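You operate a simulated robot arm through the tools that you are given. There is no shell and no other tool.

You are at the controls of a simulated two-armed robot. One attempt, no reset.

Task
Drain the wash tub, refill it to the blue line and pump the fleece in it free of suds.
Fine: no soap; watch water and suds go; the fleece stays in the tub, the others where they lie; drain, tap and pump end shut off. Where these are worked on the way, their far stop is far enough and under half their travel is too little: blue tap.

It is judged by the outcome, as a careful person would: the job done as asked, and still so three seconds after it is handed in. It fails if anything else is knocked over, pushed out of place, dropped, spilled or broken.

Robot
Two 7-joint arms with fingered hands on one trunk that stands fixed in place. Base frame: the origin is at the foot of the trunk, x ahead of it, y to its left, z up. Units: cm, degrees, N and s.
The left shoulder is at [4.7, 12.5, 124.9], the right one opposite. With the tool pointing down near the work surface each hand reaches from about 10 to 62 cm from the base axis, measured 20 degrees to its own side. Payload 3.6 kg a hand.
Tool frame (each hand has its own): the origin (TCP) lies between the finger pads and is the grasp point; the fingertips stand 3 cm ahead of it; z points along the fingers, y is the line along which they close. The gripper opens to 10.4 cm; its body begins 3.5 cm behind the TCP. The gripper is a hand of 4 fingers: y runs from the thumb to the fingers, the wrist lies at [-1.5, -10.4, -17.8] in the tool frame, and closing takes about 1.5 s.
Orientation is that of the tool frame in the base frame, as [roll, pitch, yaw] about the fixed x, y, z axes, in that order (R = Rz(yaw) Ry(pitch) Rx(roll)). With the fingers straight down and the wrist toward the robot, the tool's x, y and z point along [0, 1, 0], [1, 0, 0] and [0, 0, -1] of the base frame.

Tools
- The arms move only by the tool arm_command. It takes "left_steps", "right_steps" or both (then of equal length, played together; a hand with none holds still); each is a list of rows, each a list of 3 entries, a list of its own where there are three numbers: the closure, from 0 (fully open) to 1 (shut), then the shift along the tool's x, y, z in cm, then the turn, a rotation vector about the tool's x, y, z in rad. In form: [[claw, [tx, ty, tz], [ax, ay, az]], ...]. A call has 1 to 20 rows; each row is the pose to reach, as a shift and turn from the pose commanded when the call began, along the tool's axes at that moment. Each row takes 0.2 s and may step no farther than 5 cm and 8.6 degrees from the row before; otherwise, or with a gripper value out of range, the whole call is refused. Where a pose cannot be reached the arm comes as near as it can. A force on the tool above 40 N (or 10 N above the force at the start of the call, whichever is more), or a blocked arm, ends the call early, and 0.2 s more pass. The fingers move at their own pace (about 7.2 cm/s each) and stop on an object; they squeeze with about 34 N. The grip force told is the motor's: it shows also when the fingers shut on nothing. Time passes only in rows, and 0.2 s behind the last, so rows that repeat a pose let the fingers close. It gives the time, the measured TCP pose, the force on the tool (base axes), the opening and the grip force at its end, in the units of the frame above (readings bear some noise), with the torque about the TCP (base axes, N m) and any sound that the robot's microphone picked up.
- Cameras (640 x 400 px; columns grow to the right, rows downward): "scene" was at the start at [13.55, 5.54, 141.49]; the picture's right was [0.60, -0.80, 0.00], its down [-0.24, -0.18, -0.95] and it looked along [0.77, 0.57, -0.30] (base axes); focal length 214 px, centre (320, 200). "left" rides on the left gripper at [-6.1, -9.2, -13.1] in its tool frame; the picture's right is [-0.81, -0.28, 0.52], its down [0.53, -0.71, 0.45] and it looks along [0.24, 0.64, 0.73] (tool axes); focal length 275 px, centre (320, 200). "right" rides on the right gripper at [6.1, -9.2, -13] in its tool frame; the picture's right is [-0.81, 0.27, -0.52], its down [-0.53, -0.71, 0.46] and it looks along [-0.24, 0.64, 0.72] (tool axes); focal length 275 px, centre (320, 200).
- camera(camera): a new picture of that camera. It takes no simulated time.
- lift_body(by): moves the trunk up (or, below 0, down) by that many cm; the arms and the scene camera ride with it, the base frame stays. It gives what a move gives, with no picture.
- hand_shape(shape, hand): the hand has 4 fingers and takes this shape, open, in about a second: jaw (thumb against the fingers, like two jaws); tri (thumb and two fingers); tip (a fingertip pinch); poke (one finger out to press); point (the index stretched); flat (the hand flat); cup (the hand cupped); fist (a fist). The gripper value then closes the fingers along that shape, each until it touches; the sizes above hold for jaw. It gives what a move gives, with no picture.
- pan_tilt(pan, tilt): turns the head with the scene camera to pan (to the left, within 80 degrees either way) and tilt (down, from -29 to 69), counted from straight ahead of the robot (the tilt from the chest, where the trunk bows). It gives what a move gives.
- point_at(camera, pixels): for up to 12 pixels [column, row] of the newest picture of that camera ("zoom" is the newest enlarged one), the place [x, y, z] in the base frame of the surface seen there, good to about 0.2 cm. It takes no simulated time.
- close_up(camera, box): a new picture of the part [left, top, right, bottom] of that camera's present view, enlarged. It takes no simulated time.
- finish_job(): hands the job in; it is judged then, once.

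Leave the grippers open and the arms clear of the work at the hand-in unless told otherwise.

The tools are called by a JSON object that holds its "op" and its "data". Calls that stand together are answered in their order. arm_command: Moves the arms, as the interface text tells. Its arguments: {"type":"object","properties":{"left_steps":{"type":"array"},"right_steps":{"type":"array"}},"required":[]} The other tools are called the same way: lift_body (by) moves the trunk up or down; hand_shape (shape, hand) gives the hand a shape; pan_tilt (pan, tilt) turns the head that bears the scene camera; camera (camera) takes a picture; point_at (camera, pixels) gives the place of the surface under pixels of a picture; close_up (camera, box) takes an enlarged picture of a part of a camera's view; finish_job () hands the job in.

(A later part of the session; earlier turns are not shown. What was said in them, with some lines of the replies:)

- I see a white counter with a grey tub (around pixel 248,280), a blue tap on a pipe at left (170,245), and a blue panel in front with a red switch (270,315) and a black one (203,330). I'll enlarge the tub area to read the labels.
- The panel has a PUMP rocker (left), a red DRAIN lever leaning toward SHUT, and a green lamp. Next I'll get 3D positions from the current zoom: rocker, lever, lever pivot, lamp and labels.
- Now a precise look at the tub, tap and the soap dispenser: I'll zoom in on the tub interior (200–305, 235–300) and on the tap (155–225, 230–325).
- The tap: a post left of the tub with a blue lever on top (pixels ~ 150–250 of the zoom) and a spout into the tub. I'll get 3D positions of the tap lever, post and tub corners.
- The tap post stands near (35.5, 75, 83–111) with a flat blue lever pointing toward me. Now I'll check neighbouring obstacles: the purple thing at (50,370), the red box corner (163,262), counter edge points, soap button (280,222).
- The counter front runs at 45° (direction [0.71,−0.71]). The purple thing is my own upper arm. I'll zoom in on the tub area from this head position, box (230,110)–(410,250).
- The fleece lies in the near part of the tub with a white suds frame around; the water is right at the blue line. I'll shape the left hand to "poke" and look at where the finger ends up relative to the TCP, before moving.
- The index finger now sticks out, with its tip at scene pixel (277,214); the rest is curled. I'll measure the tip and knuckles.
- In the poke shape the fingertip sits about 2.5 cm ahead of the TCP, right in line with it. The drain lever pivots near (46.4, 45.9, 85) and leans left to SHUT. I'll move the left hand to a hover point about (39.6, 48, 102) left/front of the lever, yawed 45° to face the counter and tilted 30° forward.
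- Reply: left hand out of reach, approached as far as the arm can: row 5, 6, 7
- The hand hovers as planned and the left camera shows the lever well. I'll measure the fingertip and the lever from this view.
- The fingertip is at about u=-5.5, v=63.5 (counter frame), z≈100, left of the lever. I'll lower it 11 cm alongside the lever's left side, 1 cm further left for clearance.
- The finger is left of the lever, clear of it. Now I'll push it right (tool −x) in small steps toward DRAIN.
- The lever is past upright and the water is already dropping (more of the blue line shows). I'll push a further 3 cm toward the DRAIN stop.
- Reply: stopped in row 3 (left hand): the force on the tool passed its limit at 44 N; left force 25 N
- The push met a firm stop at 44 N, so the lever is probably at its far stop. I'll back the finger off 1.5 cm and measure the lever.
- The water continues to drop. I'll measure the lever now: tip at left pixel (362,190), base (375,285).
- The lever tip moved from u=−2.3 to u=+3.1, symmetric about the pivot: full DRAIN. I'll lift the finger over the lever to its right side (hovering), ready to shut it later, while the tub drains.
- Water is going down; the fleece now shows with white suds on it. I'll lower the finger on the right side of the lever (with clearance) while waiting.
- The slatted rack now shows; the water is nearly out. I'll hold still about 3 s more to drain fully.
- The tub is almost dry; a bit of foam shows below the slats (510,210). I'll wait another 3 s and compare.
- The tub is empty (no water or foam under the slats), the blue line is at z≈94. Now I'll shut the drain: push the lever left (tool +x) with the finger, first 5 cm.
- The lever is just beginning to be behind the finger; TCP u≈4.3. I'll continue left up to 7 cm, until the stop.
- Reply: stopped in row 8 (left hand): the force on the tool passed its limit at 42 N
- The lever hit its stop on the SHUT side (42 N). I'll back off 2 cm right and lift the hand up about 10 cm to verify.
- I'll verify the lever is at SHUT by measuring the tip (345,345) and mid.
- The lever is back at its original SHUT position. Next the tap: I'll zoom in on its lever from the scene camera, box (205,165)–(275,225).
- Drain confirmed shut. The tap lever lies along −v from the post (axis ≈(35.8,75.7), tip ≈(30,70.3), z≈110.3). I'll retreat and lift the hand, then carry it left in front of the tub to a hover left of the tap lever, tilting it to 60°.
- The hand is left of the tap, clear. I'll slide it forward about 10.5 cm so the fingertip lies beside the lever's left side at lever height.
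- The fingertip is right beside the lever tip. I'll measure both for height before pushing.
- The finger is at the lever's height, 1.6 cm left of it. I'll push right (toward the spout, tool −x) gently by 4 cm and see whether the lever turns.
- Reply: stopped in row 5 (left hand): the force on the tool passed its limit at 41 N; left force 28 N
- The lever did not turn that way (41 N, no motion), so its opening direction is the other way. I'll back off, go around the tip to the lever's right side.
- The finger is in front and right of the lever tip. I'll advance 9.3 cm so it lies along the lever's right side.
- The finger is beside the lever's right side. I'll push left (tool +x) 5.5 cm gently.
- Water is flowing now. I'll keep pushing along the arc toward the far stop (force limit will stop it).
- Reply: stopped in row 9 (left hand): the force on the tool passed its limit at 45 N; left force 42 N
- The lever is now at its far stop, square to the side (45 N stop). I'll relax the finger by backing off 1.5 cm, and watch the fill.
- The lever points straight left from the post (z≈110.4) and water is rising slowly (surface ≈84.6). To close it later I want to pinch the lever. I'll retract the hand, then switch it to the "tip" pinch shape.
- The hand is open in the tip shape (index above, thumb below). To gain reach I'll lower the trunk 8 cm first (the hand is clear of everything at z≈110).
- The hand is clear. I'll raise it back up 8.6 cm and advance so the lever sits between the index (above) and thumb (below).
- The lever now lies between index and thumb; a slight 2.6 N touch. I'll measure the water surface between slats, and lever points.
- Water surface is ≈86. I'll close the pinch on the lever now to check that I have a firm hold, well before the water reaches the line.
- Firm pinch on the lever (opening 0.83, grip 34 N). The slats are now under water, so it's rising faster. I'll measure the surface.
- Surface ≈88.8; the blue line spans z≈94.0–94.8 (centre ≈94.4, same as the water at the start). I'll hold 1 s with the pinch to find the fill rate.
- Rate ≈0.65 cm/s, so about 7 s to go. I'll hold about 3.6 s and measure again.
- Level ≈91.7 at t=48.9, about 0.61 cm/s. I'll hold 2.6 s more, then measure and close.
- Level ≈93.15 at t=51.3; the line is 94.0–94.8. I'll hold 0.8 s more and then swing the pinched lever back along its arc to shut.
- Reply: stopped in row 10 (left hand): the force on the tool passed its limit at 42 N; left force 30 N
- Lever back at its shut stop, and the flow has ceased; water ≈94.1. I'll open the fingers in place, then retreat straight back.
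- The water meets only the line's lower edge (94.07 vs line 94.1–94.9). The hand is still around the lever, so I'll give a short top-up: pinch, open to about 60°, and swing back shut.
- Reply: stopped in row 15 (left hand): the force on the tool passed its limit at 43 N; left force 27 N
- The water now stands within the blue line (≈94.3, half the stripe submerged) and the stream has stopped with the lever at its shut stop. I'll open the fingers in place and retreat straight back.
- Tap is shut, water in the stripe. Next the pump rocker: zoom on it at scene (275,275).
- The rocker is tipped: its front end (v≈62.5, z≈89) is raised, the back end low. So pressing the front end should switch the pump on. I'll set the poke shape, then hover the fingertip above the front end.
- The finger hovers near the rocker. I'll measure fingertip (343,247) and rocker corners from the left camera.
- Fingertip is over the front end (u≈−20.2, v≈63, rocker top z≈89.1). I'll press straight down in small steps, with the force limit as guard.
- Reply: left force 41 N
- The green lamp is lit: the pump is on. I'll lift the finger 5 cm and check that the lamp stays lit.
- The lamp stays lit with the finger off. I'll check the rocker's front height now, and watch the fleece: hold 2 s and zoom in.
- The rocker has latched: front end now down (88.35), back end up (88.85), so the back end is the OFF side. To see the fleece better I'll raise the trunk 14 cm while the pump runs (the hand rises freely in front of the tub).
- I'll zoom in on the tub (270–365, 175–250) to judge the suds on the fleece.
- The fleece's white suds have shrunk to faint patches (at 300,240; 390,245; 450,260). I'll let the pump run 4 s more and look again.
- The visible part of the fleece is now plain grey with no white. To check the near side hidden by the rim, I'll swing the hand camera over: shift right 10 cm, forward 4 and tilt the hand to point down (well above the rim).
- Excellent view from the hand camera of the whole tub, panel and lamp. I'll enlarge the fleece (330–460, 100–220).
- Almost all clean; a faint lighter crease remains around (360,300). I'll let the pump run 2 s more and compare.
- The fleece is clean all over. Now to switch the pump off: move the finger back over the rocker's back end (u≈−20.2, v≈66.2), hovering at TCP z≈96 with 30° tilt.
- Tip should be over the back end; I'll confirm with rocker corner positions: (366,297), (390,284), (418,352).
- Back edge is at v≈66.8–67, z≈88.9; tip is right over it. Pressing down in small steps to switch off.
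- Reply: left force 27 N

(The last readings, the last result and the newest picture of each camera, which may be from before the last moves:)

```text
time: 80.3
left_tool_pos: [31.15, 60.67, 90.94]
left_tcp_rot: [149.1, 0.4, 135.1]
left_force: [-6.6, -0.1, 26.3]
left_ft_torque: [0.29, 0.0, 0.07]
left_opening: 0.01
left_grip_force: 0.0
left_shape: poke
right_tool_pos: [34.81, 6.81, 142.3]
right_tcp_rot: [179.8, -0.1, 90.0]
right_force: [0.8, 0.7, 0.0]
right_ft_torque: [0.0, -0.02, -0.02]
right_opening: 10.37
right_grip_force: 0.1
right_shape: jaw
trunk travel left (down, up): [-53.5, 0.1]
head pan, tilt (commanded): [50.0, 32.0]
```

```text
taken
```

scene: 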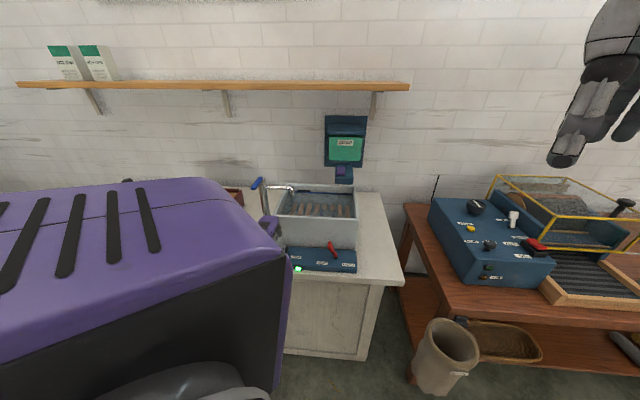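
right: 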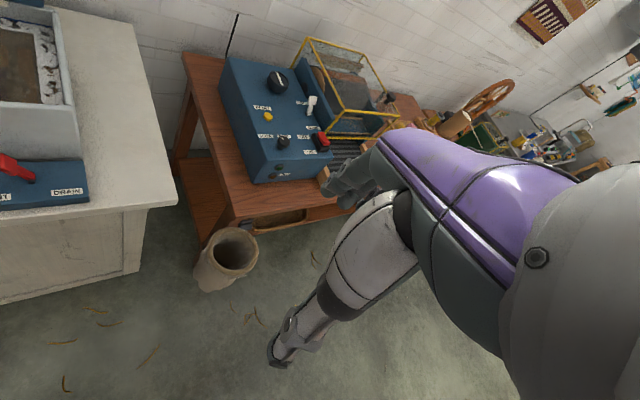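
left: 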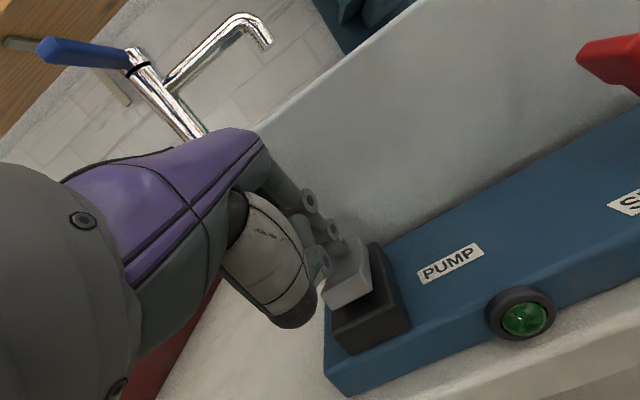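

The lamp is off and the rocker has tipped to its back side. I'll lift the finger, retract and raise the hand, then verify everything.

{"op": "arm_command", "data": {"left_steps": [[0, [0, 0.5, -0.87], [0, 0, 0]], [0, [0, 2.0, -3.46], [0, 0, 0]], [0, [0, 2.2, -8.2], [0, 0, 0]], [0, [0, 3.0, -13.0], [0, 0, 0]], [0, [0, 3.0, -13.0], [0, 0, 0]]]}}

{"op": "camera", "data": {"camera": "left"}}

{"op": "close_up", "data": {"camera": "scene", "box": [240, 170, 370, 290]}}

```text
time: 81.5
left_tool_pos: [28.32, 58.06, 102.82]
left_tcp_rot: [150.0, 0.4, 135.0]
left_force: [0.8, 0.2, -0.8]
left_ft_torque: [-0.04, -0.02, 0.02]
left_opening: 0.0
left_grip_force: 0.0
left_shape: poke
right_tool_pos: [34.88, 6.94, 142.0]
right_tcp_rot: [180.0, 0.0, 89.9]
right_force: [-0.5, 0.3, 0.6]
right_ft_torque: [-0.01, -0.01, -0.02]
right_opening: 10.38
right_grip_force: 0.2
right_shape: jaw
trunk travel left (down, up): [-53.5, 0.1]
head pan, tilt (commanded): [50.0, 32.0]
```

```text
taken
```

left: 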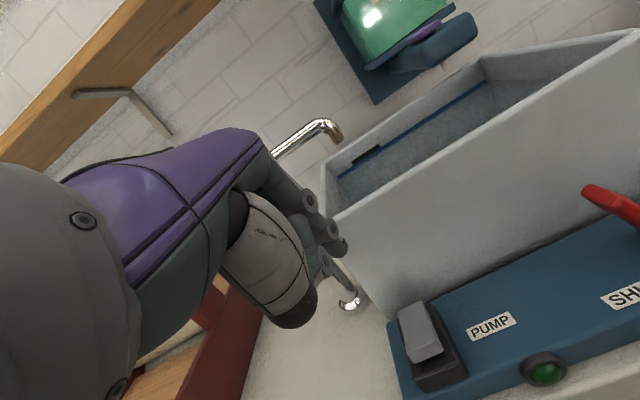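

```text
3.33 times, centred on (305, 230) of scene
```

zoom: 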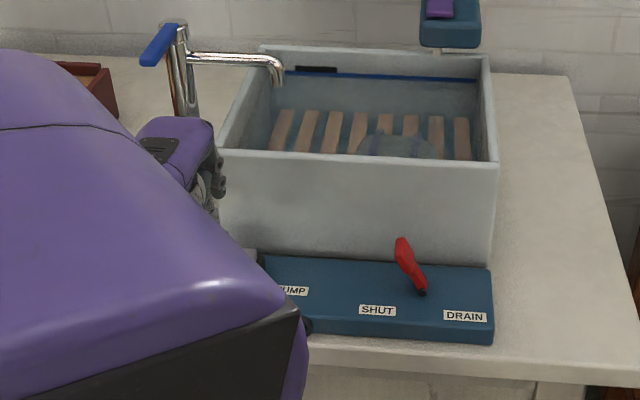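

Lamp remains off. I'll check the rocker heights and the drain lever once more from this view.

{"op": "point_at", "data": {"camera": "left", "pixels": [[408, 312], [425, 308], [418, 325], [425, 352], [438, 345], [592, 192], [600, 200]]}}

{"op": "close_up", "data": {"camera": "left", "box": [370, 270, 600, 400]}}

```text
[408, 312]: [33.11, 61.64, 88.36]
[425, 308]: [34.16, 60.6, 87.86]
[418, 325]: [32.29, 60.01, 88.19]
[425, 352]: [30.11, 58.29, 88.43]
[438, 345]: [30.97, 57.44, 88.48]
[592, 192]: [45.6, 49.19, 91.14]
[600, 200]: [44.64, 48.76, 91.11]
```

```text
2.78 times, centred on (485, 335) of left
```

zoom: 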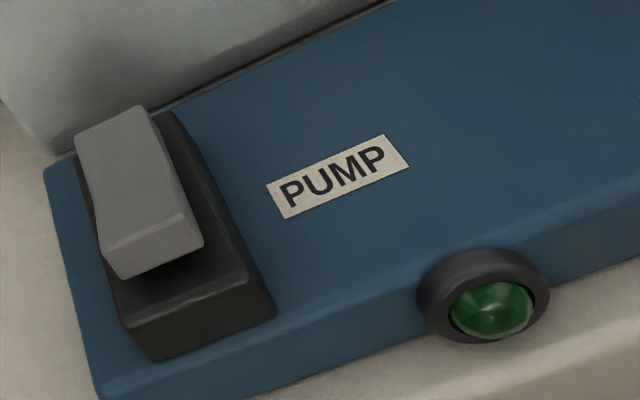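

The rocker's front overhangs as at the start. Double-check with points on its top ends.

{"op": "point_at", "data": {"camera": "zoom", "pixels": [[112, 240], [178, 212], [145, 220], [92, 145], [145, 120], [120, 180]]}}

{"op": "close_up", "data": {"camera": "scene", "box": [275, 178, 365, 235]}}

{"op": "point_at", "data": {"camera": "zoom", "pixels": [[350, 95], [350, 108], [350, 130], [350, 160], [250, 150], [450, 150], [300, 200], [200, 140]]}}

```text
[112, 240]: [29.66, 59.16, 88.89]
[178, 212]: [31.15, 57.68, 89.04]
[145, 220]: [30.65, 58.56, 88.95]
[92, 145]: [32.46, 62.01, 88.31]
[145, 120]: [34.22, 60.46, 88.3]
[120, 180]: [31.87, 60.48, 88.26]
```

```text
7.02 times, centred on (320, 206) of scene
```

zoom: 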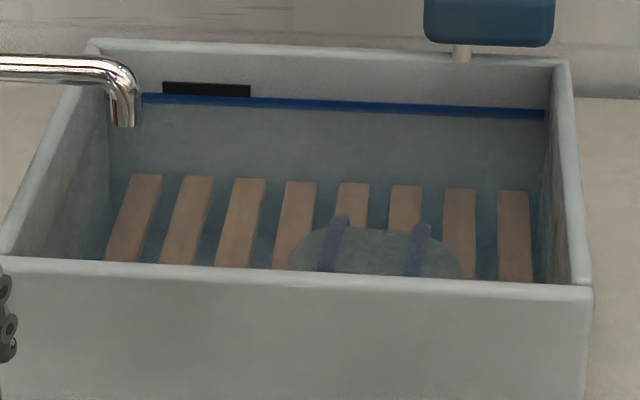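

```text
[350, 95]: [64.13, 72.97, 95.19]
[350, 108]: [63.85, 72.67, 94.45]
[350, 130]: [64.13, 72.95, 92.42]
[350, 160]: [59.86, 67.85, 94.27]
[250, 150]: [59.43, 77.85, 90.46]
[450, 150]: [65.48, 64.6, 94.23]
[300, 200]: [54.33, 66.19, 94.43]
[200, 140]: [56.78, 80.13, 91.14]
```

All verified: rocker OFF (front 89.0, back 88.3, lamp dark), drain lever at SHUT, tap shut, water ≈94.3 at the line, fleece clean in the tub. Now I'll retract the left arm up and back, away from the counter, then open the hand to jaw.

{"op": "arm_command", "data": {"left_steps": [[0, [-0.5, -0.9, -4.0], [0, 0, 0]], [0, [-1.1, -1.9, -8.0], [0, 0, 0]], [0, [-1.7, -2.8, -12.0], [0, 0, 0]], [0, [-2.3, -3.8, -16.0], [0, 0, 0]], [0, [-2.83, -4.74, -20.1], [0, 0, 0]], [0, [-2.83, -4.74, -20.1], [0, 0, 0]]]}}

{"op": "hand_shape", "data": {"hand": "left", "shape": "jaw"}}

{"op": "camera", "data": {"camera": "scene"}}

{"op": "camera", "data": {"camera": "left"}}

{"op": "close_up", "data": {"camera": "scene", "box": [240, 170, 370, 290]}}

```text
time: 82.9
left_tool_pos: [22.72, 53.03, 116.41]
left_tcp_rot: [150.0, 0.5, 135.0]
left_force: [0.3, -0.1, -0.4]
left_ft_torque: [-0.01, -0.01, -0.03]
left_opening: 0.01
left_grip_force: 0.0
left_shape: poke
left hand out of reach, approached as far as the arm can: row 3, 4, 5, 6
right_tool_pos: [34.94, 6.92, 142.09]
right_tcp_rot: [-179.9, 0.0, 89.9]
right_force: [0.2, 0.5, 0.7]
right_ft_torque: [0.01, 0.01, 0.02]
right_opening: 10.37
right_grip_force: 0.1
right_shape: jaw
trunk travel left (down, up): [-53.5, 0.1]
head pan, tilt (commanded): [50.0, 32.0]
```

```text
time: 83.8
left_tool_pos: [22.83, 53.01, 116.43]
left_tcp_rot: [150.0, 0.4, 135.1]
left_force: [-0.1, -0.5, -0.5]
left_ft_torque: [0.01, -0.01, 0.02]
left_opening: 10.39
left_grip_force: 0.0
left_shape: jaw
right_tool_pos: [34.96, 6.88, 142.11]
right_tcp_rot: [179.9, 0.1, 89.9]
right_force: [-0.5, -0.3, -0.2]
right_ft_torque: [0.02, -0.03, 0.01]
right_opening: 10.38
right_grip_force: 0.1
right_shape: jaw
trunk travel left (down, up): [-53.5, 0.1]
head pan, tilt (commanded): [50.0, 32.0]
```

```text
taken
```

scene: 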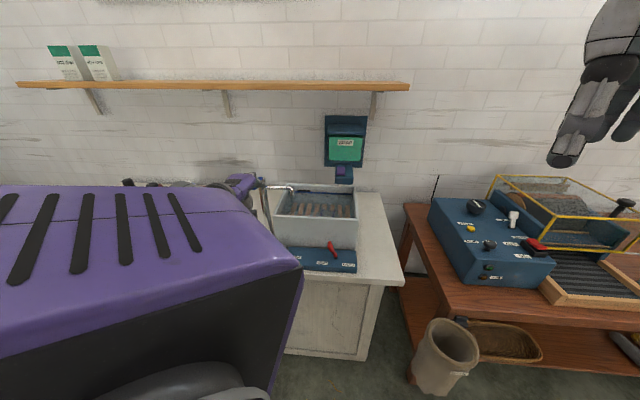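

```text
taken
```

left: 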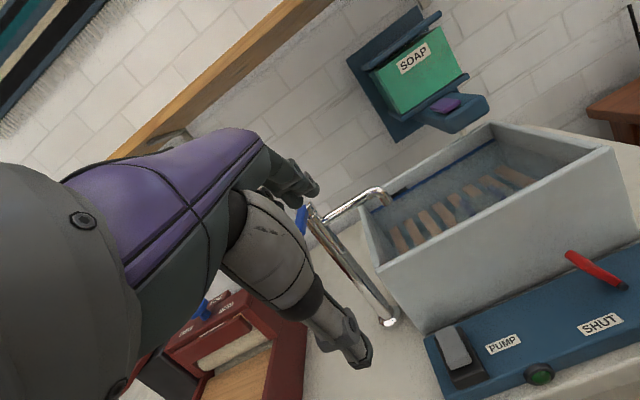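

```text
3.33 times, centred on (305, 230) of scene
```

zoom: 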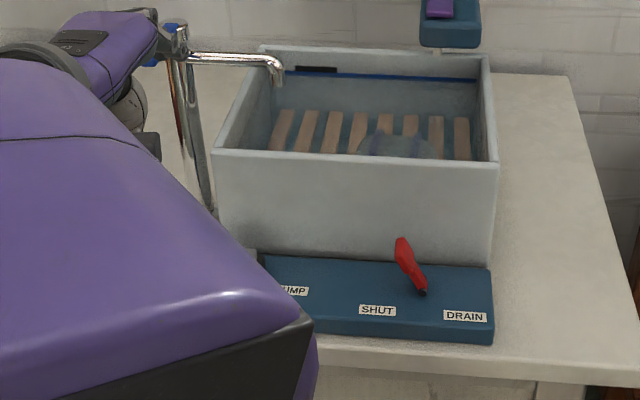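

The hand is clear of the counter already; I'll bring it further back toward its starting posture (up and away), with the hand open.

{"op": "arm_command", "data": {"left_steps": [[0, [-1.1, 0.49, -2.6], [0.0496, -0.0206, 0.0767]], [0, [-2.2, 0.97, -5.2], [0.0992, -0.0411, 0.1534]], [0, [-3.3, 1.46, -7.8], [0.1488, -0.0617, 0.2301]], [0, [-4.4, 1.94, -10.4], [0.1984, -0.0822, 0.3068]], [0, [-5.5, 2.43, -13.0], [0.248, -0.1028, 0.3835]], [0, [-6.6, 2.9, -15.7], [0.2977, -0.1234, 0.4601]], [0, [-7.7, 3.4, -18.3], [0.3473, -0.1439, 0.5368]], [0, [-8.8, 3.88, -20.9], [0.3969, -0.1645, 0.6135]], [0, [-9.9, 4.37, -23.5], [0.4465, -0.185, 0.6902]], [0, [-10.96, 4.85, -26.1], [0.4961, -0.2056, 0.7669]], [0, [-10.96, 4.85, -26.1], [0.4961, -0.2056, 0.7669]]]}}

{"op": "camera", "data": {"camera": "scene"}}

{"op": "close_up", "data": {"camera": "scene", "box": [230, 160, 370, 290]}}

```text
time: 86.2
left_tool_pos: [24.16, 39.27, 141.91]
left_tcp_rot: [179.6, 0.3, 89.9]
left_force: [0.7, -0.3, -0.1]
left_ft_torque: [0.02, -0.02, 0.01]
left_opening: 10.39
left_grip_force: 0.0
left_shape: jaw
left hand out of reach, approached as far as the arm can: row 1, 2
right_tool_pos: [35.04, 6.97, 142.11]
right_tcp_rot: [180.0, 0.0, 89.9]
right_force: [0.1, 0.1, 0.3]
right_ft_torque: [0.0, 0.0, 0.01]
right_opening: 10.37
right_grip_force: 0.1
right_shape: jaw
trunk travel left (down, up): [-53.5, 0.1]
head pan, tilt (commanded): [50.0, 32.0]
```

```text
taken
```

scene: 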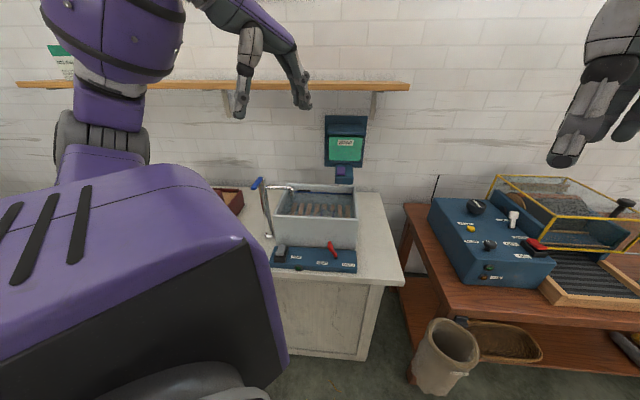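

```text
3.08 times, centred on (300, 225) of scene
```

zoom: 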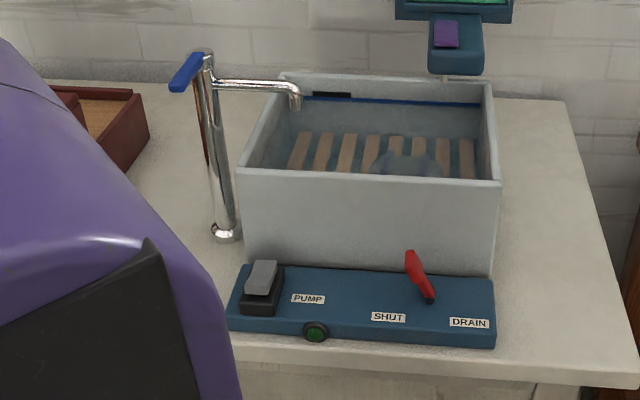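

Both arms are clear with open hands; drain at SHUT, tap lever at its closed position, pump lamp dark. One last close check of the water line and fleece before handing in.

{"op": "close_up", "data": {"camera": "scene", "box": [250, 170, 370, 240]}}

{"op": "point_at", "data": {"camera": "zoom", "pixels": [[60, 70], [45, 90], [90, 70], [370, 140], [300, 160], [420, 165], [370, 123], [400, 220]]}}

```text
5.33 times, centred on (310, 205) of scene
```

zoom: 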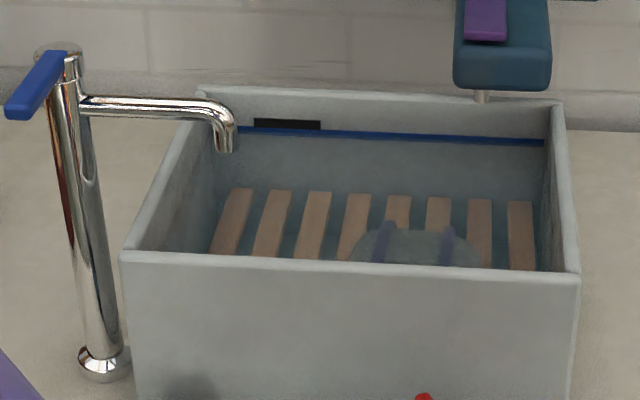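

```text
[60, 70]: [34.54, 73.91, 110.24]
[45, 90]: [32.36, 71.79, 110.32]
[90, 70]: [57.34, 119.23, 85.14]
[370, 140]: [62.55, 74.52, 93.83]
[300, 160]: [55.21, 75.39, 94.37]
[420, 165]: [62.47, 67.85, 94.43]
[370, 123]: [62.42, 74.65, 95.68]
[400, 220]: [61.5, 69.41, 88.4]
```

The water surface (≈94.4) stands at the blue line, no flow, the fleece is clean and in the tub, and everything is shut off. Handing in.

{"op": "finish_job", "data": {}}

```text
The job is handed in.
```

The wash tub was drained, refilled to the blue line and pumped until no suds showed on the fleece. I have handed the job in, and no verdict has come back yet.

- **Drain:** I moved the lever fully to DRAIN, waited until the tub was empty, then pushed it back to the SHUT stop.
- **Water:** I opened the tap to its far stop and closed it when the water met the line's lower edge. A short top-up followed, and the surface now stands in the blue line at about z = 94.4 cm.
- **Suds:** I ran the pump for about 16 seconds. A close view of the fleece through the water, shortly before I switched the pump off, showed no white left on it.
- **End state:** The drain is shut, the tap is shut with no flow, and the pump is off with its lamp dark. The fleece is in the tub, I added no soap, and I saw nothing else disturbed.

While finding which way the tap opens, I first pushed its lever the wrong way. It hit its stop at 41 N without moving, and the tap opened and closed normally afterwards.
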